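You operate a simulated robot arm through the tools that you are given. There is no shell and no other tool. Be economical: measure what you need, move in short steps, check, and stop when the job is done.

You run a simulated robot arm. Do the job below in one go: nothing can be reset, and whatever is moved stays where it is left.

Task
Test the moisture in the white cup and tag it by the chart.
Fine: fibre knob on cotton, probe home in the cup, then the meter button; the probe goes back, the tag into the small frame of that cup's colour.

It is judged by the outcome, as a careful person would: the job done as asked, and still so three seconds after it is handed in. It fails if anything else is knocked over, pushed out of place, dropped, spilled or broken.

Robot
A 6-joint arm with a two-finger parallel gripper, fixed in place. Base frame: the origin is at the foot of the arm, x ahead of it, y to its left, z up; the work surface is at about z = 860. Readings come in mm, degrees, newtons and seconds.
With the tool pointing down near the work surface it reaches from about 260 to 680 mm from the base axis. Its first joint turns from -66.0 to 66.0 degrees. Payload 2.9 kg.
The TCP is the grasp point between the finger pads, 30 mm short of the fingertips. In the tool frame z runs along the fingers and y along their closing line. Largest opening 110 mm; finger width 20, thickness 10; the body of the gripper, 48 by 112 mm, starts 55 mm behind the TCP.
Orientation is that of the tool frame in the base frame, as a unit quaternion [w, x, y, z]. With the fingers straight down and closing along the base's y, the tool's x points along the base's -x, its y along +y and its z along -z.

Tools
- The arm moves only by the tool move_arm. Its arguments are lists of equal length, an entry for each row: "rotation": the turn, a rotation vector about the tool's x, y, z in degrees, a list of three; "slide": the shift along the tool's x, y, z in mm, a list of three; "jaw": the finger opening in mm, from 0 to 110. In form: {"rotation": [[rx, ry, rz], ...], "slide": [[dx, dy, dz], ...], "jaw": [jaw, ...]}. A call has 1 to 12 rows; each row shifts and turns the commanded pose from where the row before left it, along the tool's axes as they then stand. A row lasts 0.2 s, in which the tool goes at most 50 mm and 8.6 degrees; a call with a longer step from one row to the next is refused whole, and so is a gripper value outside its range. Where a pose cannot be reached the arm comes as near as it can. A force on the tool above 70 N (or 10 N above the force at the start of the call, whichever is more), or a blocked arm, ends the call early, and 0.2 s more pass. The fingers move at their own pace (about 108 mm/s each) and stop on an object; they squeeze with about 39 N. The grip force told is the motor's: it shows also when the fingers shut on nothing. Time passes only in rows, and 0.2 s behind the last, so rows that do not move let the fingers close. The reply holds the time, the measured pose of the TCP, the force on the tool along the base axes, the opening and the grip force, in the units named above and with some noise.
- Cameras (640 x 400 px; columns grow to the right, rows downward): "scene" is fixed at [75.5, 423.7, 1402]; the picture's right is [-0.82, -0.57, 0.00], its down [-0.24, 0.35, -0.91] and it looks along [0.52, -0.74, -0.42] (base axes); focal length 330 px, centre (320, 200). "wrist" rides on the gripper at [72, 17, -103] in the tool frame; the picture's right is [-0.23, 0.97, 0.00], its down [-0.76, -0.18, -0.62] and it looks along [-0.61, -0.14, 0.78] (tool axes); focal length 222 px, centre (320, 200). There is no depth. A picture from a camera that has moved, and an enlarged one, comes with that camera's place and axes in the base frame and with its lens.
- camera(camera): a new picture of that camera. It takes no simulated time.
- inspect(camera, box): a new picture of the part [left, top, right, bottom] of that camera's present view, enlarged. It takes no simulated time.
- finish_job(): hands the job in; it is judged then, once.

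Go step by step. Nothing tells you positions but the pictures and the camera data: compare them with the known pose of the tool, close in by small moves and look again before you grip or let go. The budget is 120 turns and 76 pictures, counting those below and the enlarged ones. Unless the task says otherwise, let go and move clear before handing in, and close with one line.

The tools are called as name(argument=value, ...) on one line, values as JSON. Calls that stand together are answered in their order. move_arm: Moves the arm, as the interface text tells. Its arguments: {"type":"object","properties":{"rotation":{"type":"array","items":{"type":"array","items":{"type":"number"}}},"slide":{"type":"array","items":{"type":"array","items":{"type":"number"}}},"jaw":{"type":"array","items":{"type":"number"}}},"required":["rotation","slide","jaw"]} The other tools are called the same way: camera (camera) takes a picture; inspect (camera, box) takes an enlarged picture of a part of a camera's view; finish_job () hands the job in.

At the start:

```text
clock: 0.0
tool_pos: [372.6, -22.8, 1228.1]
tcp_rot: [0.0, 0.0, 1.0, 0.0]
force: [-0.5, 0.6, -0.5]
opening: 109.9
gripper_force: 0.0
```

scene: 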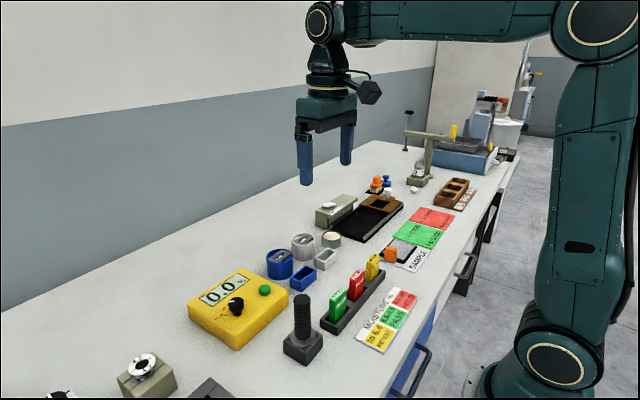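
wrist: 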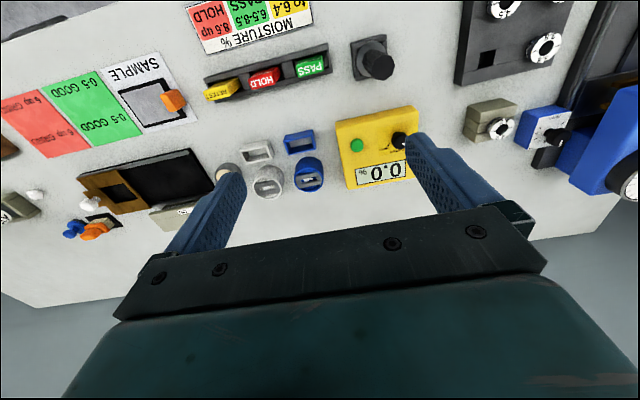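

I see a yellow meter with a knob and green button, a probe in a stand, white and blue cups with small frames, tags in a rack, and a chart. I'll look closer first.

inspect(camera="scene", box=[180, 220, 430, 376])

inspect(camera="wrist", box=[180, 0, 420, 150])

inspect(camera="wrist", box=[220, 90, 440, 228])

```text
2.56 times, centred on (305, 298) of scene
camera zoom: at [75.5, 423.7, 1402.0], right [-0.82, -0.57, 0.0], down [-0.24, 0.35, -0.91], along [0.52, -0.74, -0.42], focal length 845 px, centre (358, -51)
```

zoom: 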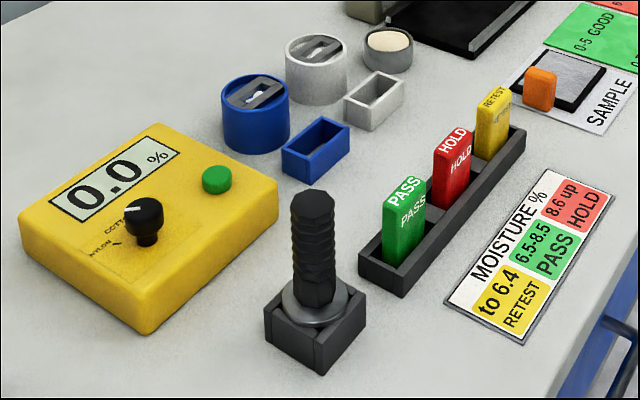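

```text
2.67 times, centred on (300, 75) of wrist
camera zoom: at [299.7, -5.9, 1330.6], right [0.23, 0.97, 0.0], down [0.76, -0.18, 0.62], along [0.61, -0.14, -0.78], focal length 592 px, centre (373, 533)
```

zoom: 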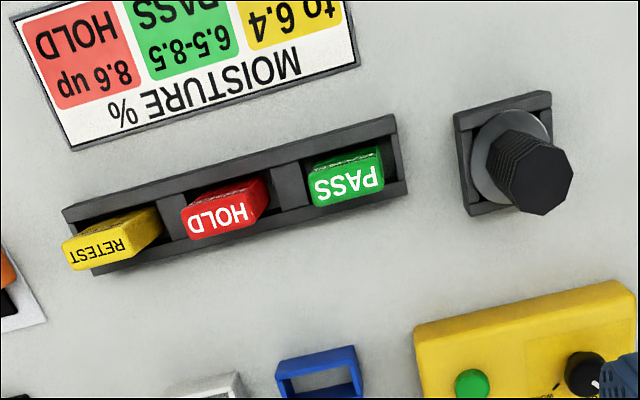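

```text
2.90 times, centred on (330, 159) of wrist
camera zoom: at [299.7, -5.9, 1330.6], right [0.23, 0.97, 0.0], down [0.76, -0.18, 0.62], along [0.61, -0.14, -0.78], focal length 644 px, centre (291, 319)
```

zoom: 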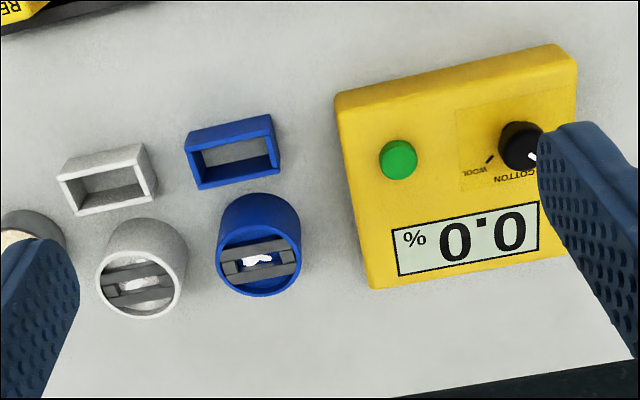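

The meter's button is near (507, 23, 912) and the probe handle's top near (366, 66, 997). I'll lower the wrist camera for a closer view.

move_arm(rotation=[[0, 0, 0], [0, 0, 0], [0, 0, 0], [0, 0, 0]], slide=[[-22.5, 14.3, 39], [-22.5, 14.3, 39], [-22.5, 14.3, 39], [0, 0, 0]], jaw=[110, 110, 110, 110])

camera(camera="wrist")

```text
clock: 1.0
tool_pos: [439.2, 19.0, 1111.3]
tcp_rot: [0.001, 0.0, 1.0, 0.0]
force: [0.5, -0.4, 0.0]
opening: 109.7
gripper_force: 0.1
```

```text
70 pictures are left
camera wrist: at [367.2, 36.3, 1213.0], right [0.23, 0.97, 0.0], down [0.76, -0.18, 0.62], along [0.61, -0.14, -0.78], focal length 222 px, centre (320, 200)
```

wrist: 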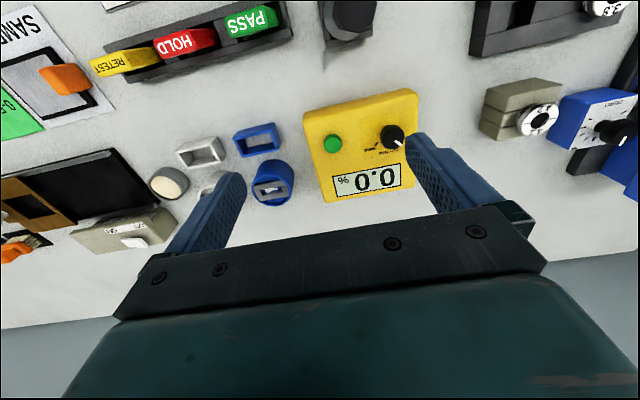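

inspect(camera="wrist", box=[300, 80, 428, 208])

inspect(camera="wrist", box=[140, 110, 300, 210])

inspect(camera="scene", box=[205, 280, 285, 330])

```text
3.12 times, centred on (364, 144) of wrist
camera zoom: at [367.2, 36.3, 1213.0], right [0.23, 0.97, 0.0], down [0.76, -0.18, 0.62], along [0.61, -0.14, -0.78], focal length 694 px, centre (182, 375)
```

zoom: 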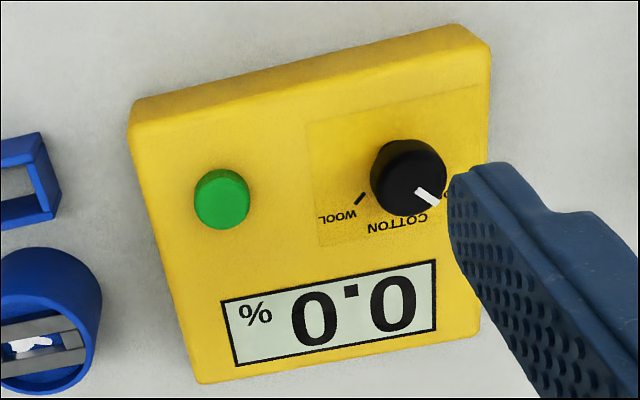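

```text
4.00 times, centred on (220, 160) of wrist
camera zoom: at [367.2, 36.3, 1213.0], right [0.23, 0.97, 0.0], down [0.76, -0.18, 0.62], along [0.61, -0.14, -0.78], focal length 888 px, centre (720, 360)
```

zoom: 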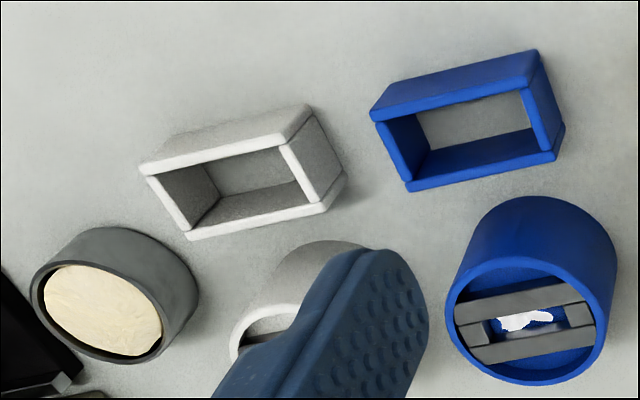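

```text
8.00 times, centred on (245, 305) of scene
camera zoom: at [75.5, 423.7, 1402.0], right [-0.82, -0.57, 0.0], down [-0.24, 0.35, -0.91], along [0.52, -0.74, -0.42], focal length 2639 px, centre (920, -640)
```

zoom: 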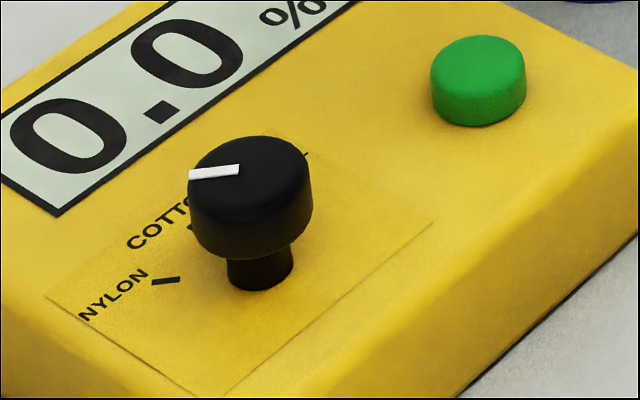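

Knob is near (502, 103), pointing at NYLON; COTTON seems toward +x, WOOL toward −y. I'll hover over the knob and check again.

move_arm(rotation=[[0, 0, 0], [0, 0, 0], [0, 0, 0], [0, 0, 0]], slide=[[-21, 28, 38], [-21, 28, 37], [-21, 28, 37], [0, 0, 0]], jaw=[80, 80, 80, 80])

camera(camera="wrist")

inspect(camera="scene", box=[165, 220, 325, 320])

```text
refused: row 1 steps farther than a row can; nothing moved
```

```text
66 pictures are left
camera wrist: at [367.2, 36.3, 1213.0], right [0.23, 0.97, 0.0], down [0.76, -0.18, 0.62], along [0.61, -0.14, -0.78], focal length 222 px, centre (320, 200)
```

wrist: 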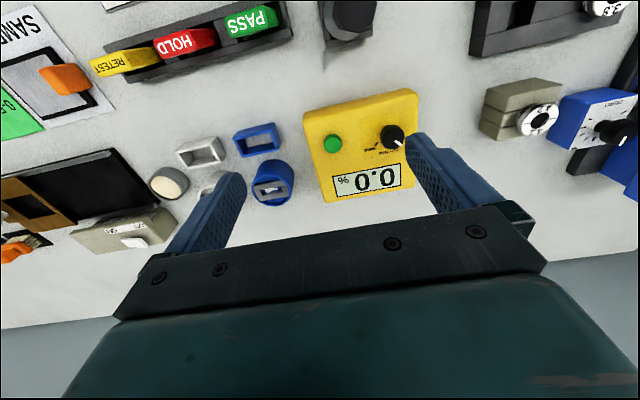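

```text
4.00 times, centred on (245, 270) of scene
camera zoom: at [75.5, 423.7, 1402.0], right [-0.82, -0.57, 0.0], down [-0.24, 0.35, -0.91], along [0.52, -0.74, -0.42], focal length 1320 px, centre (620, -80)
```

zoom: 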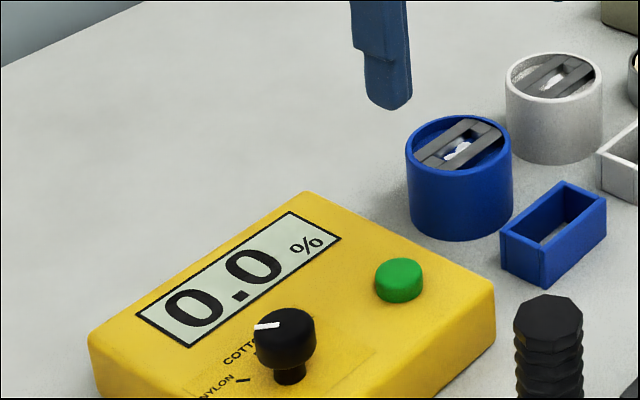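

The row was a touch too long, so I'll use shorter steps to hover over the knob.

move_arm(rotation=[[0, 0, 0], [0, 0, 0], [0, 0, 0], [0, 0, 0], [0, 0, 0]], slide=[[-16, 21, 28], [-16, 21, 28], [-16, 21, 28], [-15, 21, 28], [0, 0, 0]], jaw=[80, 80, 80, 80, 80])

camera(camera="wrist")

inspect(camera="scene", box=[165, 220, 325, 320])

```text
clock: 2.2
tool_pos: [501.8, 101.3, 999.9]
tcp_rot: [0.0, 0.0, 1.0, 0.0]
force: [0.5, 0.6, -0.1]
opening: 79.7
gripper_force: 0.2
```

```text
64 pictures are left
camera wrist: at [429.6, 119.1, 1102.7], right [0.23, 0.97, 0.0], down [0.76, -0.18, 0.62], along [0.61, -0.14, -0.78], focal length 222 px, centre (320, 200)
```

wrist: 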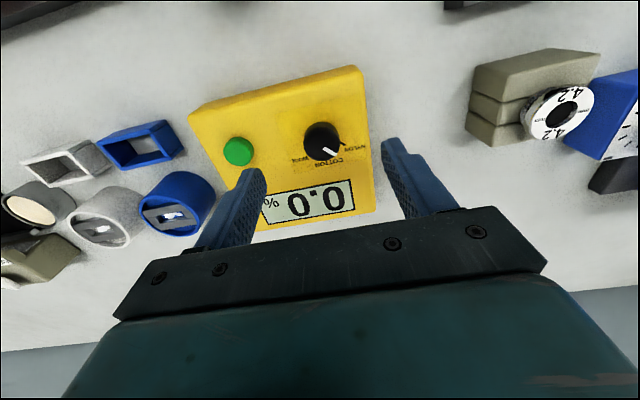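

```text
4.00 times, centred on (245, 270) of scene
camera zoom: at [75.5, 423.7, 1402.0], right [-0.82, -0.57, 0.0], down [-0.24, 0.35, -0.91], along [0.52, -0.74, -0.42], focal length 1320 px, centre (620, -80)
```

zoom: 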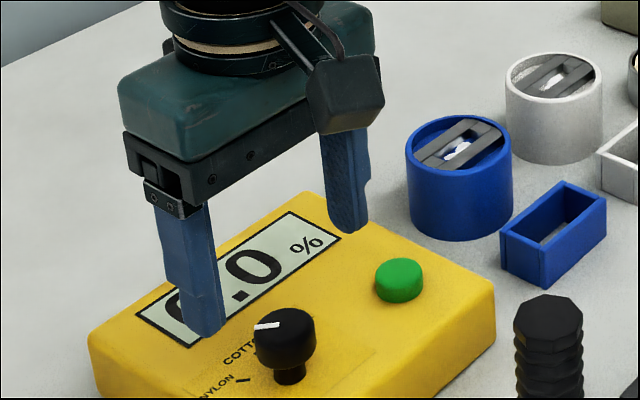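

inspect(camera="wrist", box=[270, 100, 390, 190])

```text
4.44 times, centred on (330, 145) of wrist
camera zoom: at [429.6, 119.1, 1102.7], right [0.23, 0.97, 0.0], down [0.76, -0.18, 0.62], along [0.61, -0.14, -0.78], focal length 987 px, centre (276, 444)
```

zoom: 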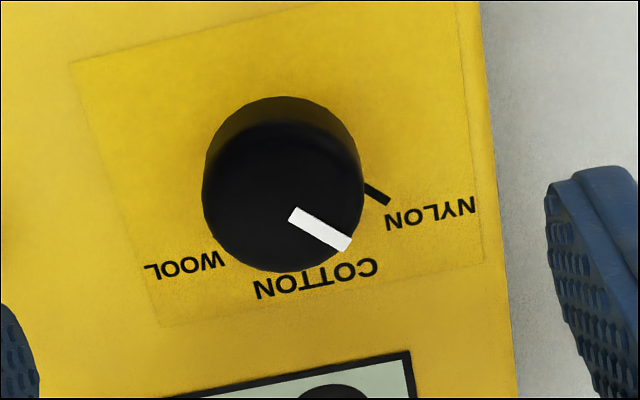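

The knob top centre is about (504.5, 103.3); its mark is at ~43° (NYLON) with COTTON at 0°. I'll descend, grip the cap and check before turning.

move_arm(rotation=[[0, 0, 0], [0, 0, 0], [0, 0, 0]], slide=[[-2.7, 2.0, 26], [0, 0, 28], [0, 0, 0]], jaw=[70, 60, 60])

inspect(camera="wrist", box=[200, 60, 440, 210])

inspect(camera="scene", box=[175, 230, 303, 310])

```text
clock: 3.0
tool_pos: [505.5, 103.8, 945.3]
tcp_rot: [0.0, 0.001, 1.0, 0.0]
force: [0.0, -1.0, 0.0]
opening: 60.3
gripper_force: 0.1
```

```text
2.67 times, centred on (320, 135) of wrist
camera zoom: at [433.0, 121.6, 1048.2], right [0.23, 0.97, 0.0], down [0.76, -0.18, 0.62], along [0.61, -0.14, -0.78], focal length 592 px, centre (320, 373)
```

zoom: 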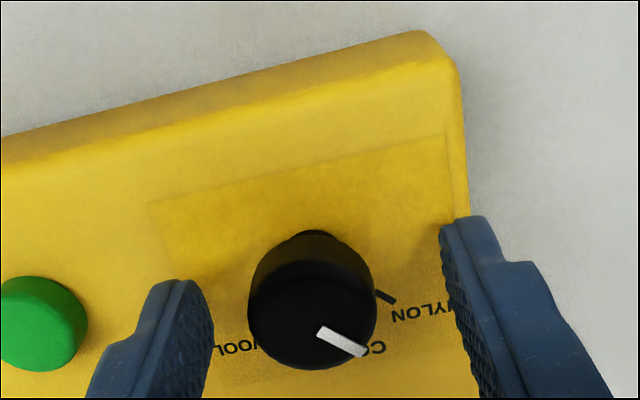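

```text
5.00 times, centred on (239, 270) of scene
camera zoom: at [75.5, 423.7, 1402.0], right [-0.82, -0.57, 0.0], down [-0.24, 0.35, -0.91], along [0.52, -0.74, -0.42], focal length 1650 px, centre (725, -150)
```

zoom: 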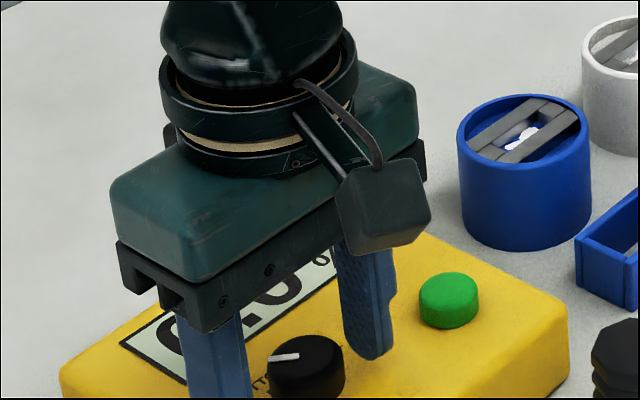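

Fingers straddle the knob cap well. Closing on it.

move_arm(rotation=[[0, 0, 0], [0, 0, 0], [0, 0, 0]], slide=[[0, -0.4, 0], [0, 0, 0], [0, 0, 0]], jaw=[35, 20, 20])

```text
clock: 3.8
tool_pos: [505.6, 102.6, 945.2]
tcp_rot: [-0.001, 0.001, 1.0, -0.001]
force: [-0.9, -14.2, 1.8]
opening: 28.9
gripper_force: 45.2
```

Gripped at 28.9 mm with a small sideways load; I'll ease it 1 mm toward −y and turn clockwise 44°.

move_arm(rotation=[[0, 0, 0], [0, 0, 7.4], [0, 0, 7.4], [0, 0, 7.4], [0, 0, 7.3], [0, 0, 7.3], [0, 0, 7.2], [0, 0, 0]], slide=[[0, -1.0, 0], [0, 0, 0], [0, 0, 0], [0, 0, 0], [0, 0, 0], [0, 0, 0], [0, 0, 0], [0, 0, 0]], jaw=[20, 20, 20, 20, 20, 20, 20, 20])

inspect(camera="wrist", box=[200, 60, 440, 210])

inspect(camera="scene", box=[205, 280, 285, 330])

```text
clock: 5.6
tool_pos: [505.6, 101.9, 944.2]
tcp_rot: [0.0, 0.377, 0.926, 0.0]
force: [-1.5, -23.4, 11.4]
opening: 28.7
gripper_force: 45.0
```

```text
2.67 times, centred on (320, 135) of wrist
camera zoom: at [465.3, 165.6, 1048.1], right [0.84, 0.54, 0.0], down [0.42, -0.66, 0.62], along [0.34, -0.53, -0.78], focal length 592 px, centre (320, 373)
```

zoom: 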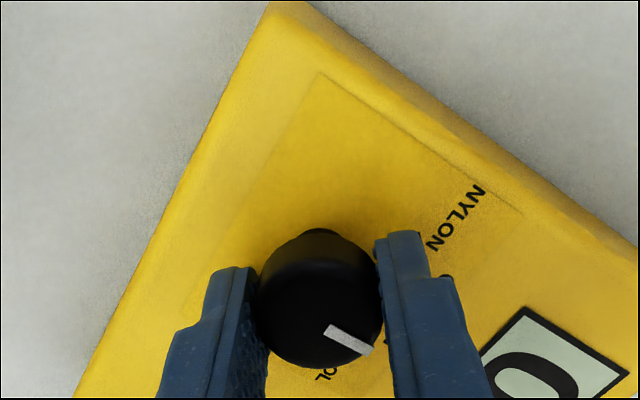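

```text
8.00 times, centred on (245, 305) of scene
camera zoom: at [75.2, 423.1, 1402.2], right [-0.82, -0.57, 0.0], down [-0.24, 0.35, -0.91], along [0.52, -0.74, -0.42], focal length 2639 px, centre (920, -640)
```

zoom: 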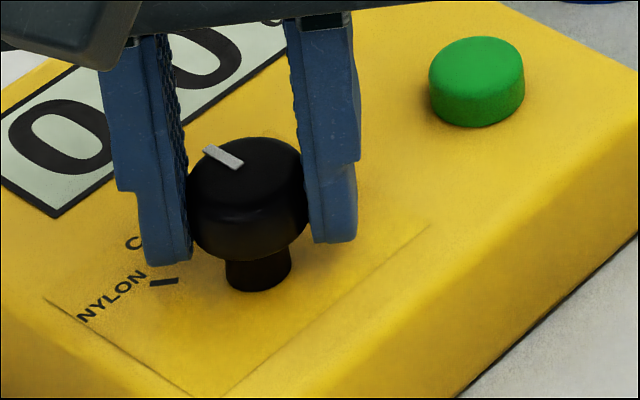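

The mark now points at about 1°, i.e. to COTTON. I'll relieve the side load, open, rise and check.

move_arm(rotation=[[0, 0, 0], [0, 0, 0], [0, 0, 0], [0, 0, 0], [0, 0, 0], [0, 0, 0], [0, 0, 0]], slide=[[1.5, 1.5, 0], [0, 0, 0], [0, 0, 0], [0, 0, 0], [0, 0, -30], [0, 0, -40], [0, 0, 0]], jaw=[20, 20, 45, 60, 60, 60, 60])

inspect(camera="wrist", box=[200, 60, 440, 210])

inspect(camera="scene", box=[205, 280, 285, 330])

```text
clock: 7.2
tool_pos: [504.1, 108.1, 1014.8]
tcp_rot: [0.0, 0.375, 0.927, -0.001]
force: [0.8, -0.4, 0.5]
opening: 60.0
gripper_force: 0.0
```

```text
2.67 times, centred on (320, 135) of wrist
camera zoom: at [464.6, 170.0, 1117.2], right [0.84, 0.54, 0.0], down [0.42, -0.66, 0.62], along [0.34, -0.52, -0.78], focal length 592 px, centre (320, 373)
```

zoom: 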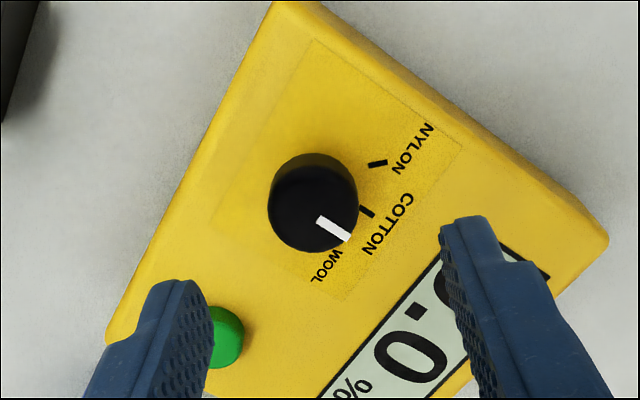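

```text
8.00 times, centred on (245, 305) of scene
camera zoom: at [75.4, 423.7, 1402.0], right [-0.82, -0.57, 0.0], down [-0.24, 0.35, -0.91], along [0.52, -0.74, -0.42], focal length 2639 px, centre (920, -640)
```

zoom: 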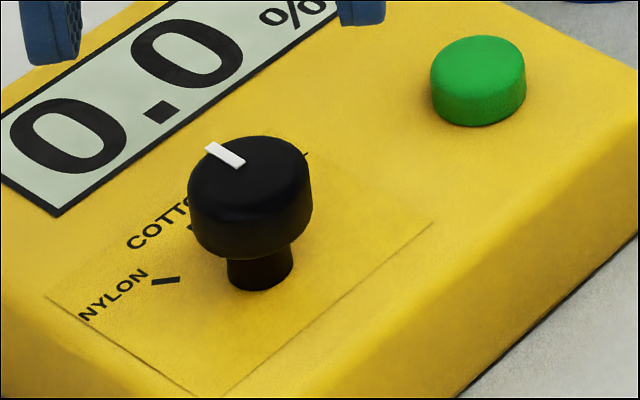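

The knob seems to rest on COTTON. I'll zoom once more to verify the angle.

inspect(camera="wrist", box=[290, 95, 370, 175])

```text
5.00 times, centred on (330, 135) of wrist
camera zoom: at [464.6, 170.0, 1117.2], right [0.84, 0.54, 0.0], down [0.42, -0.66, 0.62], along [0.34, -0.52, -0.78], focal length 1111 px, centre (270, 525)
```

zoom: 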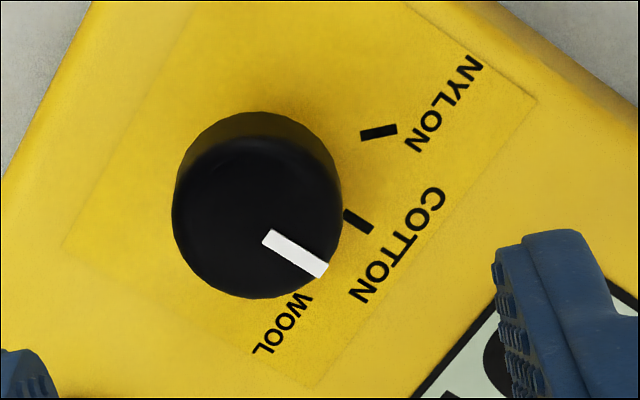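

The knob is on COTTON. Next I'll turn the tool back and look down at the probe stand.

move_arm(rotation=[[0, 0, -7.4], [0, 0, -7.4], [0, 0, -7.4], [0, 0, -7.4], [0, 0, -7.4], [0, 0, -7.0], [0, 0, 0], [0, 0, 0], [0, 0, 0], [0, 0, 0], [0, 0, 0]], slide=[[0, 0, -16], [0, 0, -16], [0, 0, -16], [0, 0, -16], [0, 0, -16], [0, 0, -16], [36, -14, 0], [36, -14, 0], [36, -14, 0], [36, -14, 0], [0, 0, 0]], jaw=[60, 60, 70, 80, 80, 80, 80, 80, 80, 80, 80])

camera(camera="wrist")

```text
clock: 9.6
tool_pos: [360.1, 48.6, 1110.7]
tcp_rot: [0.001, 0.001, 1.0, 0.0]
force: [-0.4, -0.2, 0.1]
opening: 80.0
gripper_force: 0.1
```

```text
54 pictures are left
camera wrist: at [288.3, 66.6, 1212.5], right [0.23, 0.97, 0.0], down [0.76, -0.18, 0.62], along [0.61, -0.14, -0.78], focal length 222 px, centre (320, 200)
```

wrist: 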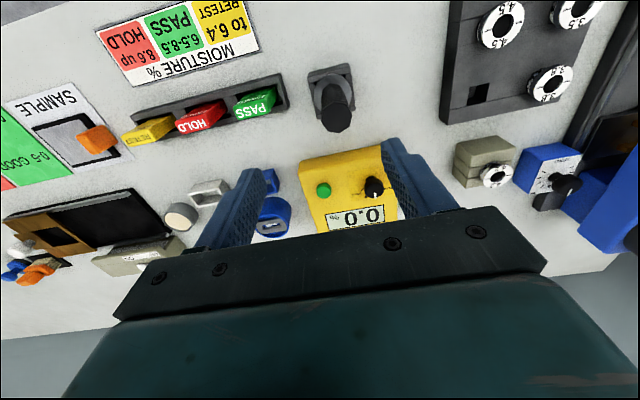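

inspect(camera="wrist", box=[290, 50, 386, 146])

inspect(camera="scene", box=[255, 220, 351, 280])

inspect(camera="scene", box=[270, 280, 350, 370])

```text
4.17 times, centred on (338, 98) of wrist
camera zoom: at [288.3, 66.6, 1212.5], right [0.23, 0.97, 0.0], down [0.76, -0.18, 0.62], along [0.61, -0.14, -0.78], focal length 926 px, centre (245, 625)
```

zoom: 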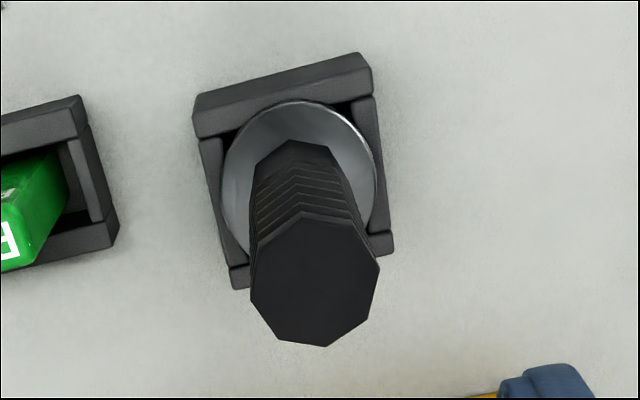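

```text
6.67 times, centred on (303, 250) of scene
camera zoom: at [75.4, 423.7, 1402.0], right [-0.82, -0.57, 0.0], down [-0.24, 0.35, -0.91], along [0.52, -0.74, -0.42], focal length 2200 px, centre (433, -133)
```

zoom: 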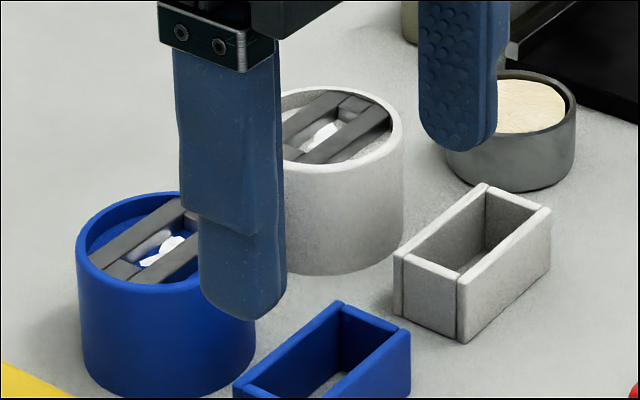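

```text
4.44 times, centred on (310, 325) of scene
camera zoom: at [75.4, 423.7, 1402.0], right [-0.82, -0.57, 0.0], down [-0.24, 0.35, -0.91], along [0.52, -0.74, -0.42], focal length 1466 px, centre (364, -356)
```

zoom: 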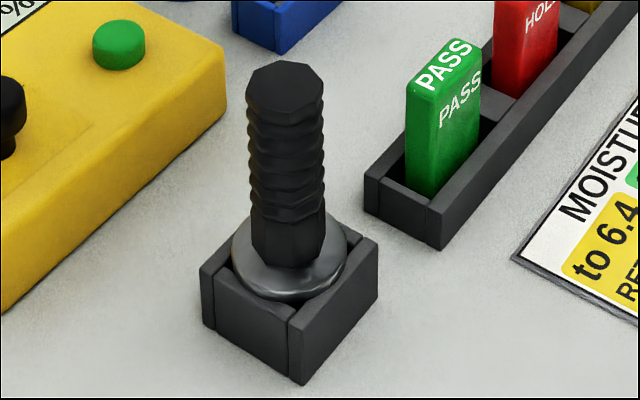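

The probe handle is an octagon (~30 mm) at about (364, 66.6), top ≈ 991, with corners along x/y, so I'll turn the gripper 22.5° to meet flats. I'll hover above it first.

move_arm(rotation=[[0, 0, 0], [0, 0, 7.5], [0, 0, 7.5], [0, 0, 7.5], [0, 0, 0]], slide=[[-3.8, 17, 0], [0, 0, 26], [0, 0, 26], [0, 0, 26], [0, 0, 0]], jaw=[70, 70, 70, 70, 70])

camera(camera="wrist")

inspect(camera="scene", box=[240, 240, 400, 370])

```text
clock: 10.8
tool_pos: [365.3, 67.1, 1030.1]
tcp_rot: [-0.001, 0.195, 0.981, 0.0]
force: [0.6, -0.1, 0.4]
opening: 70.2
gripper_force: 0.1
```

```text
50 pictures are left
camera wrist: at [304.5, 111.1, 1133.3], right [0.58, 0.81, 0.0], down [0.63, -0.46, 0.62], along [0.51, -0.36, -0.78], focal length 222 px, centre (320, 200)
```

wrist: 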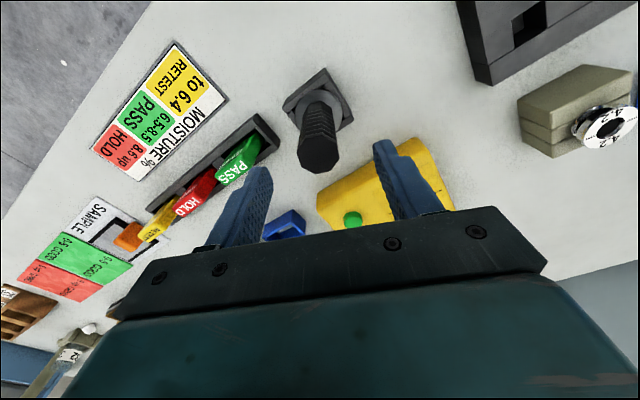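

```text
3.08 times, centred on (320, 305) of scene
camera zoom: at [75.5, 423.7, 1402.0], right [-0.82, -0.57, 0.0], down [-0.24, 0.35, -0.91], along [0.52, -0.74, -0.42], focal length 1015 px, centre (320, -123)
```

zoom: 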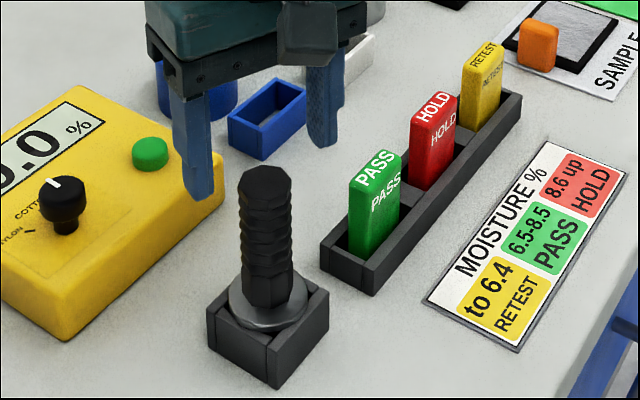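

The handle top lies under the tool at about (364.5, 67.5). Descending around the handle and checking before gripping.

move_arm(rotation=[[0, 0, 0], [0, 0, 0], [0, 0, 0], [0, 0, 0]], slide=[[0, 0, 25], [0, 0, 25], [0, 0, 23], [0, 0, 0]], jaw=[70, 70, 70, 70])

inspect(camera="wrist", box=[200, 60, 440, 210])

```text
clock: 11.8
tool_pos: [366.3, 66.5, 959.2]
tcp_rot: [-0.001, 0.196, 0.981, 0.001]
force: [0.0, -0.2, 0.6]
opening: 70.0
gripper_force: 0.0
```

```text
2.67 times, centred on (320, 135) of wrist
camera zoom: at [305.4, 110.7, 1061.4], right [0.58, 0.81, 0.0], down [0.64, -0.46, 0.62], along [0.51, -0.36, -0.78], focal length 592 px, centre (320, 373)
```

zoom: 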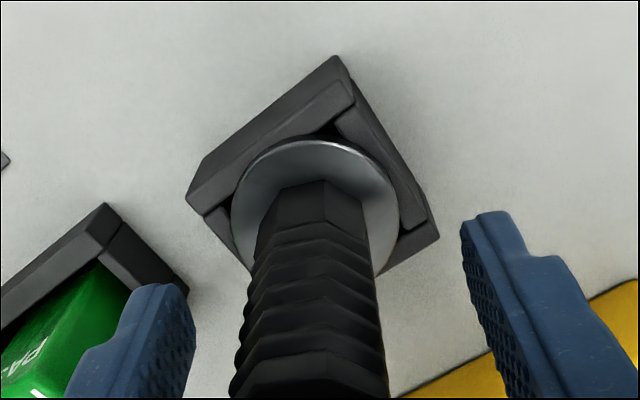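

Handle sits centrally between the fingers. Closing.

move_arm(rotation=[[0, 0, 0], [0, 0, 0], [0, 0, 0], [0, 0, 0]], slide=[[0, 0, 0], [0, 0, 0], [0, 0, 0], [0, 0, 0]], jaw=[50, 35, 15, 15])

inspect(camera="wrist", box=[200, 60, 440, 210])

```text
clock: 12.8
tool_pos: [365.6, 67.5, 958.7]
tcp_rot: [0.0, 0.195, 0.981, 0.0]
force: [-0.4, -0.4, -0.2]
opening: 30.8
gripper_force: 38.3
```

```text
2.67 times, centred on (320, 135) of wrist
camera zoom: at [305.5, 110.7, 1061.7], right [0.58, 0.81, 0.0], down [0.64, -0.46, 0.62], along [0.51, -0.36, -0.78], focal length 592 px, centre (320, 373)
```

zoom: 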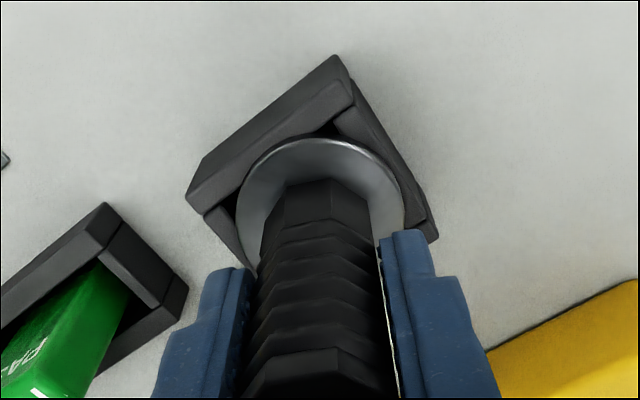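

Gripped at 30.8 mm with almost no side load; probe-home pose is (365.5, 67.4, 958.7). Lifting straight up and looking at the tip.

move_arm(rotation=[[0, 0, 0], [0, 0, 0], [0, 0, 0], [0, 0, 0], [0, 0, 0], [0, 0, 0]], slide=[[0, 0, -10], [0, 0, -20], [0, 0, -30], [0, 0, -30], [0, 0, -30], [0, 0, 0]], jaw=[15, 15, 15, 15, 15, 15])

inspect(camera="scene", box=[230, 200, 390, 370])

camera(camera="wrist")

```text
clock: 14.2
tool_pos: [364.9, 65.0, 1080.6]
tcp_rot: [0.0, 0.195, 0.981, 0.001]
force: [-0.6, -0.5, -1.7]
opening: 31.2
gripper_force: 38.8
```

```text
2.35 times, centred on (310, 285) of scene
camera zoom: at [75.5, 423.7, 1402.0], right [-0.82, -0.57, 0.0], down [-0.24, 0.35, -0.91], along [0.52, -0.74, -0.42], focal length 776 px, centre (344, 0)
```

zoom: 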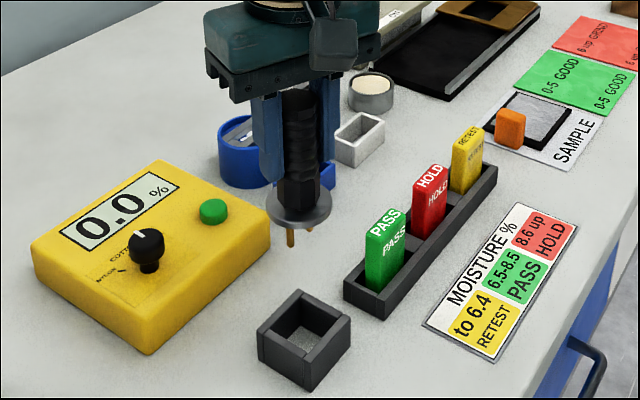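

```text
45 pictures are left
camera wrist: at [304.8, 110.5, 1182.9], right [0.58, 0.81, 0.0], down [0.64, -0.46, 0.62], along [0.51, -0.36, -0.78], focal length 222 px, centre (320, 200)
```

wrist: 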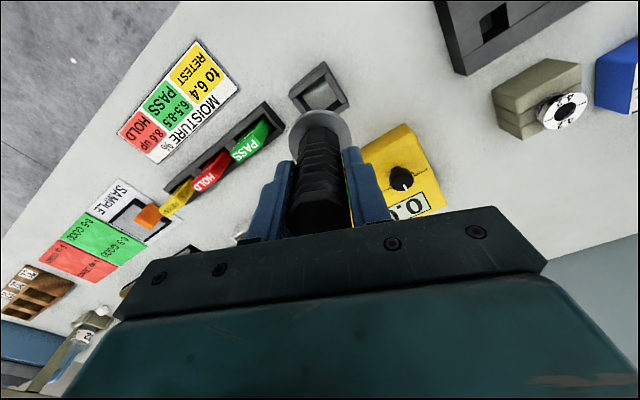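

inspect(camera="scene", box=[280, 265, 340, 315])

```text
8.00 times, centred on (310, 290) of scene
camera zoom: at [75.5, 423.7, 1402.0], right [-0.82, -0.57, 0.0], down [-0.24, 0.35, -0.91], along [0.52, -0.74, -0.42], focal length 2639 px, centre (400, -520)
```

zoom: 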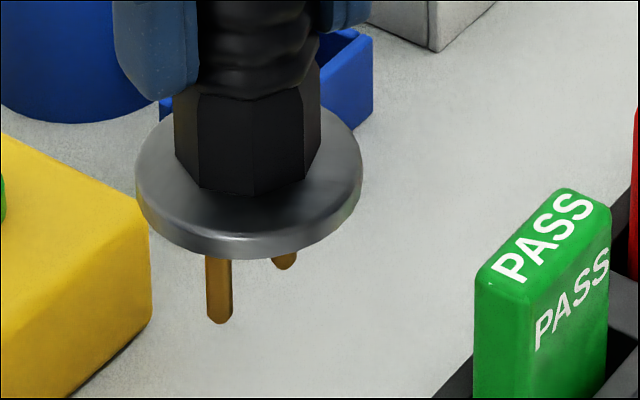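

The probe has two pins ~20 mm apart along y, already matching the cup's slot direction roughly. White cup rim is about (559, −183.5, 921). I'll carry the probe near it and look at the slot.

move_arm(rotation=[[0, 0, 0], [0, 0, 0], [0, 0, 0], [0, 0, 0], [0, 0, 0], [0, 0, 0], [0, 0, 0], [0, 0, 0], [0, 0, 0], [0, 0, 0]], slide=[[-20, -4.7, 0], [-36, -8.4, 0], [-36, -8.4, 0], [-36, -8.4, 0], [-36, -8.4, 0], [-36, -8.4, 0], [-36, -8.4, 0], [-36, -8.4, 0], [-22, -5.1, 0], [0, 0, 0]], jaw=[15, 15, 15, 15, 15, 15, 15, 15, 15, 15])

camera(camera="wrist")

inspect(camera="scene", box=[240, 200, 360, 275])

```text
clock: 16.4
tool_pos: [609.2, -109.3, 1076.4]
tcp_rot: [0.0, 0.194, 0.981, -0.001]
force: [0.1, 0.1, -1.7]
opening: 30.9
gripper_force: 39.1
```

```text
43 pictures are left
camera wrist: at [549.1, -65.4, 1180.8], right [0.58, 0.81, 0.0], down [0.64, -0.46, 0.62], along [0.51, -0.36, -0.78], focal length 222 px, centre (320, 200)
```

wrist: 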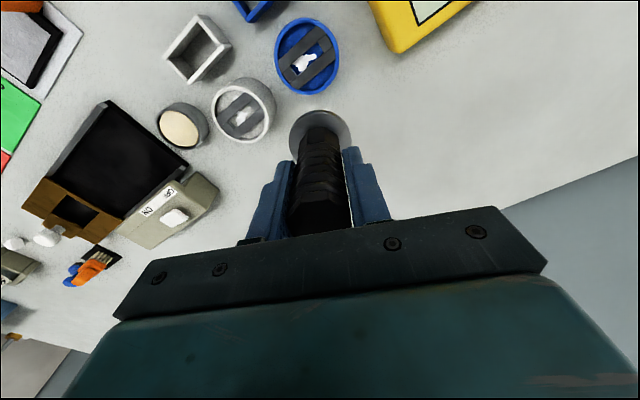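

```text
5.33 times, centred on (300, 238) of scene
camera zoom: at [75.5, 423.7, 1402.0], right [-0.82, -0.57, 0.0], down [-0.24, 0.35, -0.91], along [0.52, -0.74, -0.42], focal length 1760 px, centre (427, 0)
```

zoom: 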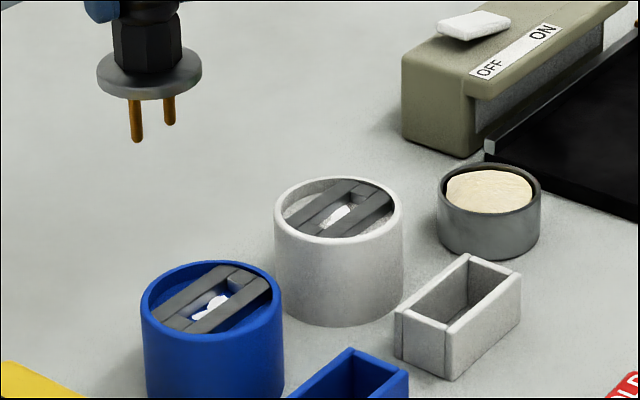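

inspect(camera="wrist", box=[200, 65, 290, 155])

inspect(camera="scene", box=[285, 228, 325, 253])

inspect(camera="scene", box=[253, 200, 285, 230])

```text
4.44 times, centred on (245, 110) of wrist
camera zoom: at [549.1, -65.4, 1180.8], right [0.58, 0.81, 0.0], down [0.64, -0.46, 0.62], along [0.51, -0.36, -0.78], focal length 987 px, centre (653, 600)
```

zoom: 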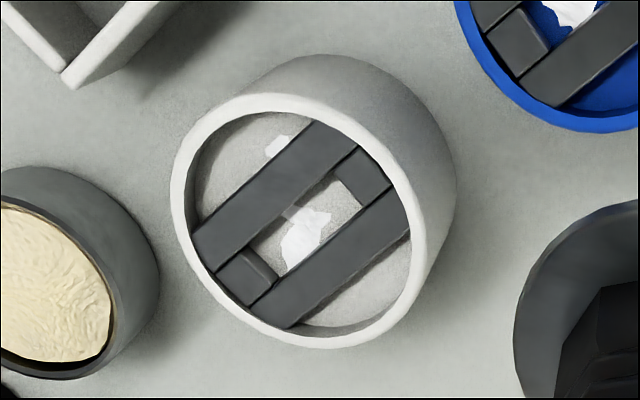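

```text
16.00 times, centred on (305, 240) of scene
camera zoom: at [75.5, 423.7, 1402.0], right [-0.82, -0.57, 0.0], down [-0.24, 0.35, -0.91], along [0.52, -0.74, -0.42], focal length 5279 px, centre (560, -448)
```

zoom: 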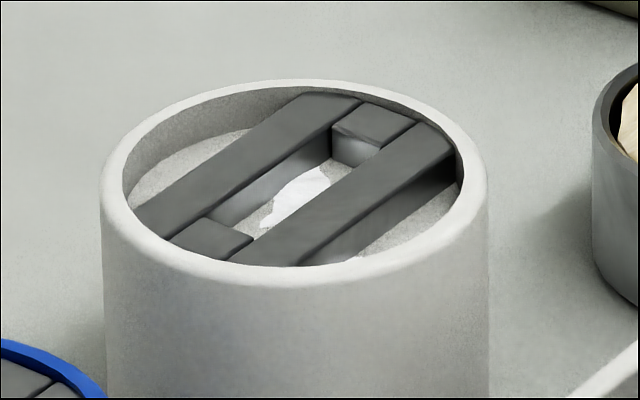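

```text
13.33 times, centred on (269, 215) of scene
camera zoom: at [75.5, 423.7, 1402.0], right [-0.82, -0.57, 0.0], down [-0.24, 0.35, -0.91], along [0.52, -0.74, -0.42], focal length 4399 px, centre (1000, 0)
```

zoom: 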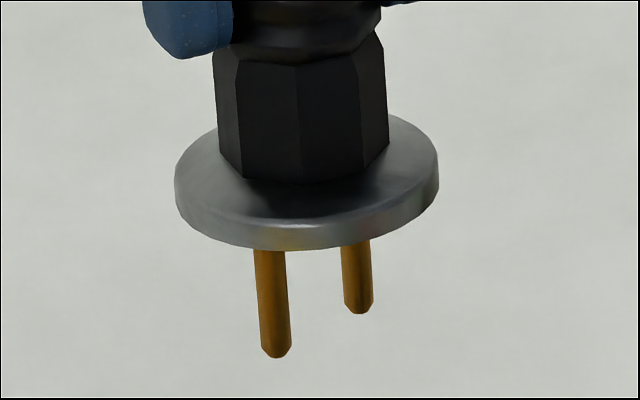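

Slot window: ~11×33 mm, long side along y, centre near (566, −190). I'll zoom to pin down where the probe's disc sits relative to the tool.

inspect(camera="wrist", box=[272, 95, 368, 155])

```text
6.67 times, centred on (320, 125) of wrist
camera zoom: at [549.1, -65.4, 1180.8], right [0.58, 0.81, 0.0], down [0.64, -0.46, 0.62], along [0.51, -0.36, -0.78], focal length 1481 px, centre (320, 700)
```

zoom: 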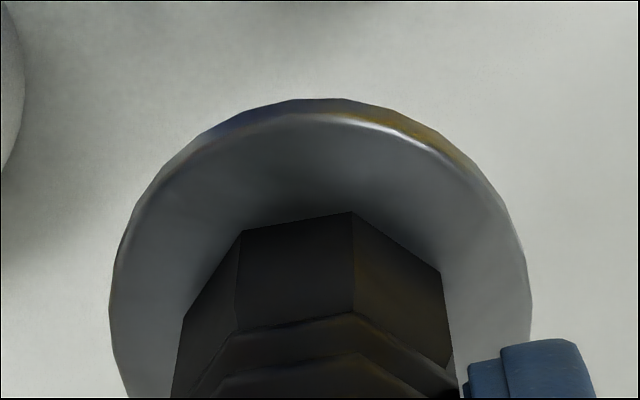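

The probe axis coincides with the TCP. I'll move over the slot at safe height and compare in the scene view.

move_arm(rotation=[[0, 0, 0], [0, 0, 0], [0, 0, -3], [0, 0, 0], [0, 0, 0]], slide=[[3.1, -30.5, 0], [3.1, -30.5, 0], [3.1, -30.5, 0], [0, 0, 36], [0, 0, 0]], jaw=[15, 15, 15, 15, 15])

inspect(camera="scene", box=[273, 190, 337, 254])

inspect(camera="wrist", box=[260, 70, 380, 170])

```text
clock: 17.6
tool_pos: [566.5, -189.9, 1043.5]
tcp_rot: [-0.001, 0.17, 0.985, 0.0]
force: [0.4, 0.5, 0.3]
opening: 31.0
gripper_force: 38.8
```

```text
6.25 times, centred on (305, 222) of scene
camera zoom: at [75.5, 423.7, 1402.0], right [-0.82, -0.57, 0.0], down [-0.24, 0.35, -0.91], along [0.52, -0.74, -0.42], focal length 2062 px, centre (414, 62)
```

zoom: 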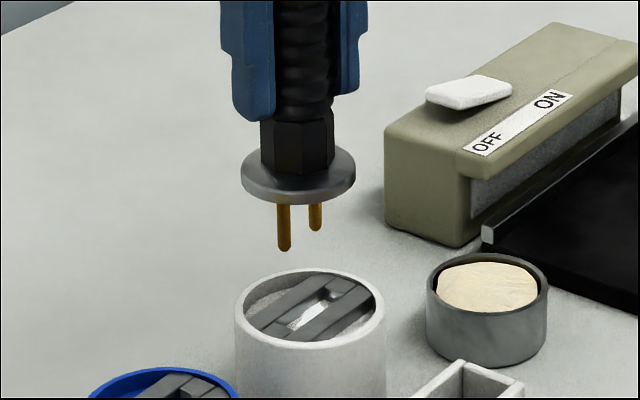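

```text
4.00 times, centred on (320, 120) of wrist
camera zoom: at [503.6, -150.1, 1146.4], right [0.54, 0.84, 0.0], down [0.66, -0.42, 0.62], along [0.52, -0.34, -0.78], focal length 888 px, centre (320, 520)
```

zoom: 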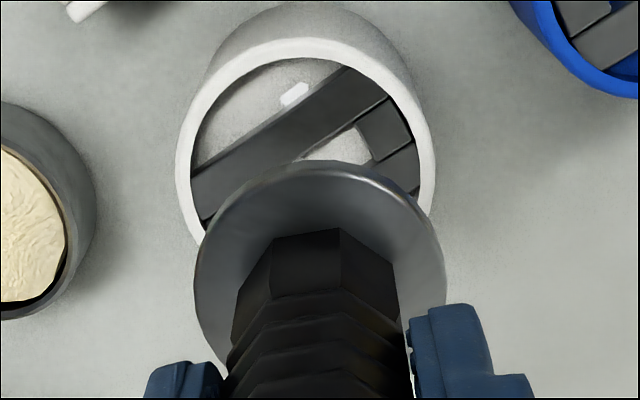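

The probe is a few mm off the cup's centre; I'll shift about (−4.3, −1.7) mm, lower a bit and recheck.

move_arm(rotation=[[0, 0, 0], [0, 0, 0], [0, 0, 0]], slide=[[3.5, -3.0, 0], [0, 0, 20], [0, 0, 0]], jaw=[15, 15, 15])

inspect(camera="scene", box=[285, 205, 325, 255])

inspect(camera="wrist", box=[260, 70, 380, 170])

```text
clock: 18.4
tool_pos: [562.1, -191.4, 1025.6]
tcp_rot: [0.0, 0.17, 0.985, 0.0]
force: [0.7, -1.1, -1.3]
opening: 31.0
gripper_force: 38.8
```

```text
8.00 times, centred on (305, 230) of scene
camera zoom: at [75.5, 423.7, 1402.0], right [-0.82, -0.57, 0.0], down [-0.24, 0.35, -0.91], along [0.52, -0.74, -0.42], focal length 2639 px, centre (440, -40)
```

zoom: 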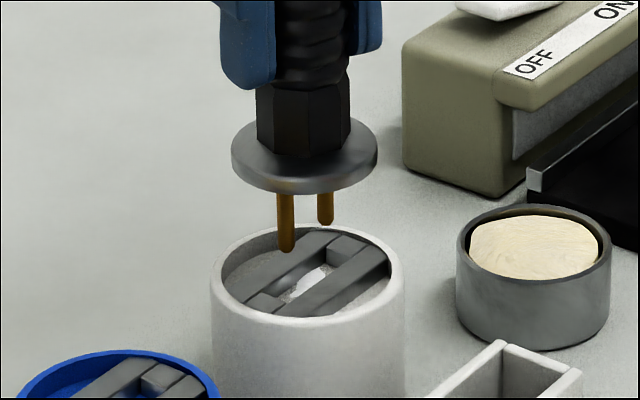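

```text
4.00 times, centred on (320, 120) of wrist
camera zoom: at [499.8, -151.1, 1127.3], right [0.54, 0.84, 0.0], down [0.66, -0.42, 0.62], along [0.52, -0.34, -0.78], focal length 888 px, centre (320, 520)
```

zoom: 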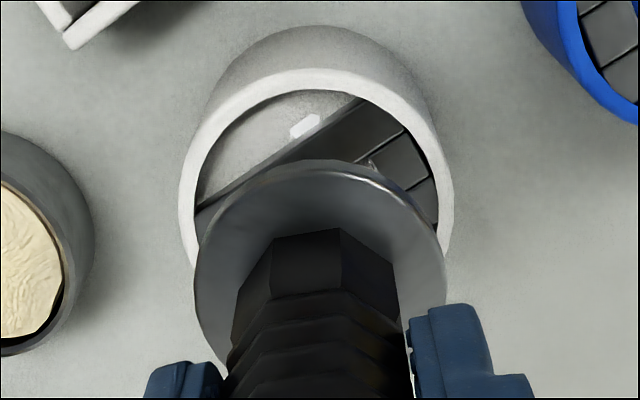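

Alignment is now within about 1 mm; a last 1 mm nudge, then lower slowly into the slot.

move_arm(rotation=[[0, 0, 0], [0, 0, 0], [0, 0, 0], [0, 0, 0], [0, 0, 0], [0, 0, 0]], slide=[[1.1, 0, 0], [0, 0, 5], [0, 0, 5], [0, 0, 5], [0, 0, 5], [0, 0, 0]], jaw=[15, 15, 15, 15, 15, 15])

inspect(camera="scene", box=[285, 215, 325, 255])

```text
clock: 19.8
tool_pos: [563.2, -191.0, 1004.5]
tcp_rot: [0.0, 0.17, 0.986, 0.0]
force: [0.1, -0.5, -1.9]
opening: 30.8
gripper_force: 39.1
```

```text
10.00 times, centred on (305, 235) of scene
camera zoom: at [75.5, 423.7, 1402.0], right [-0.82, -0.57, 0.0], down [-0.24, 0.35, -0.91], along [0.52, -0.74, -0.42], focal length 3299 px, centre (470, -150)
```

zoom: 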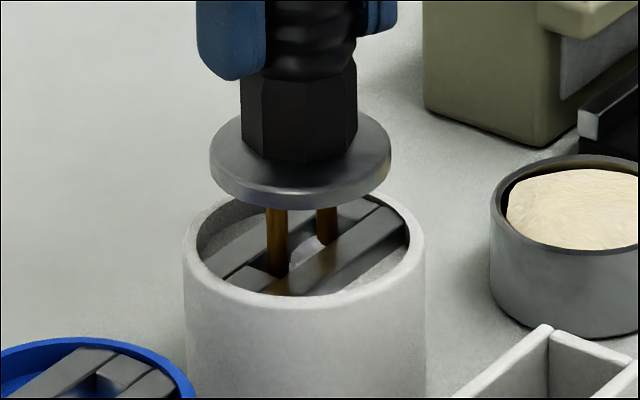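

The pins are at the slot mouth with no contact force. Continuing down gently.

move_arm(rotation=[[0, 0, 0], [0, 0, 0], [0, 0, 0], [0, 0, 0]], slide=[[0, 0, 4], [0, 0, 4], [0, 0, 3], [0, 0, 0]], jaw=[15, 15, 15, 15])

inspect(camera="scene", box=[285, 215, 325, 255])

```text
clock: 20.8
tool_pos: [563.3, -191.7, 992.7]
tcp_rot: [0.0, 0.169, 0.986, 0.0]
force: [0.7, -0.4, -1.4]
opening: 31.1
gripper_force: 39.6
```

```text
10.00 times, centred on (305, 235) of scene
camera zoom: at [75.5, 423.7, 1402.0], right [-0.82, -0.57, 0.0], down [-0.24, 0.35, -0.91], along [0.52, -0.74, -0.42], focal length 3299 px, centre (470, -150)
```

zoom: 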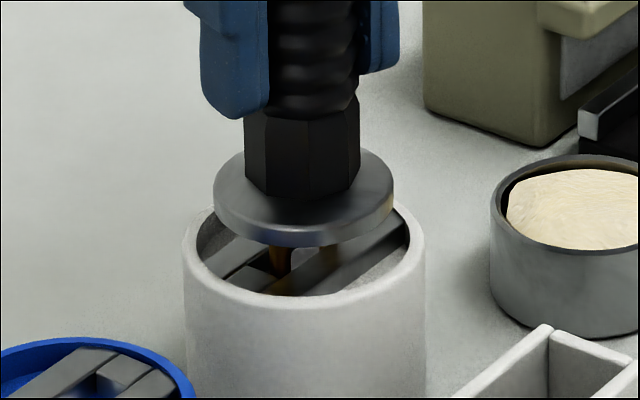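

Clearly in the slot, still no contact. Continue until it seats.

move_arm(rotation=[[0, 0, 0], [0, 0, 0], [0, 0, 0], [0, 0, 0]], slide=[[0, 0, 3], [0, 0, 3], [0, 0, 2], [0, 0, 0]], jaw=[15, 15, 15, 15])

inspect(camera="scene", box=[285, 215, 325, 255])

```text
clock: 21.8
tool_pos: [560.8, -190.9, 985.0]
tcp_rot: [0.0, 0.17, 0.986, 0.001]
force: [2.4, -0.2, -1.5]
opening: 30.9
gripper_force: 39.1
```

```text
10.00 times, centred on (305, 235) of scene
camera zoom: at [75.5, 423.7, 1402.0], right [-0.82, -0.57, 0.0], down [-0.24, 0.35, -0.91], along [0.52, -0.74, -0.42], focal length 3299 px, centre (470, -150)
```

zoom: 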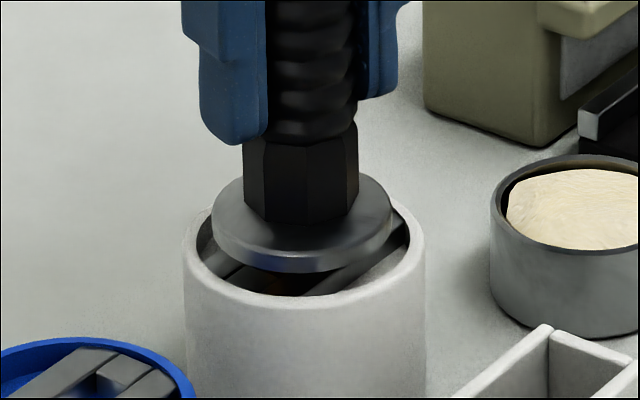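

Nearly seated, about 5 mm left. Continue with small steps.

move_arm(rotation=[[0, 0, 0], [0, 0, 0], [0, 0, 0], [0, 0, 0]], slide=[[0, 0, 2], [0, 0, 2], [0, 0, 2], [0, 0, 0]], jaw=[15, 15, 15, 15])

inspect(camera="scene", box=[285, 215, 325, 255])

```text
clock: 22.8
tool_pos: [561.1, -191.0, 978.6]
tcp_rot: [0.0, 0.169, 0.986, 0.0]
force: [0.5, -0.4, -1.5]
opening: 30.8
gripper_force: 39.0
```

```text
10.00 times, centred on (305, 235) of scene
camera zoom: at [75.5, 423.7, 1402.0], right [-0.82, -0.57, 0.0], down [-0.24, 0.35, -0.91], along [0.52, -0.74, -0.42], focal length 3299 px, centre (470, -150)
```

zoom: 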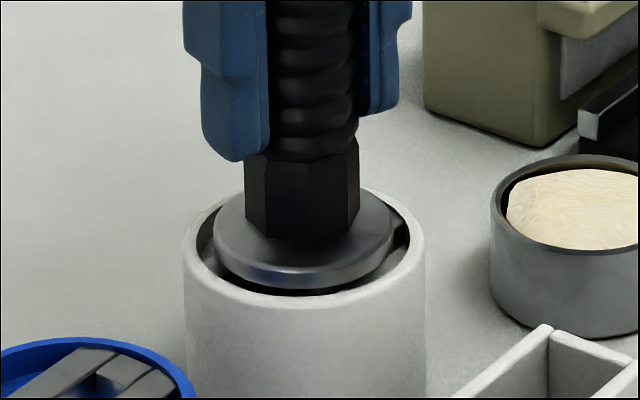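

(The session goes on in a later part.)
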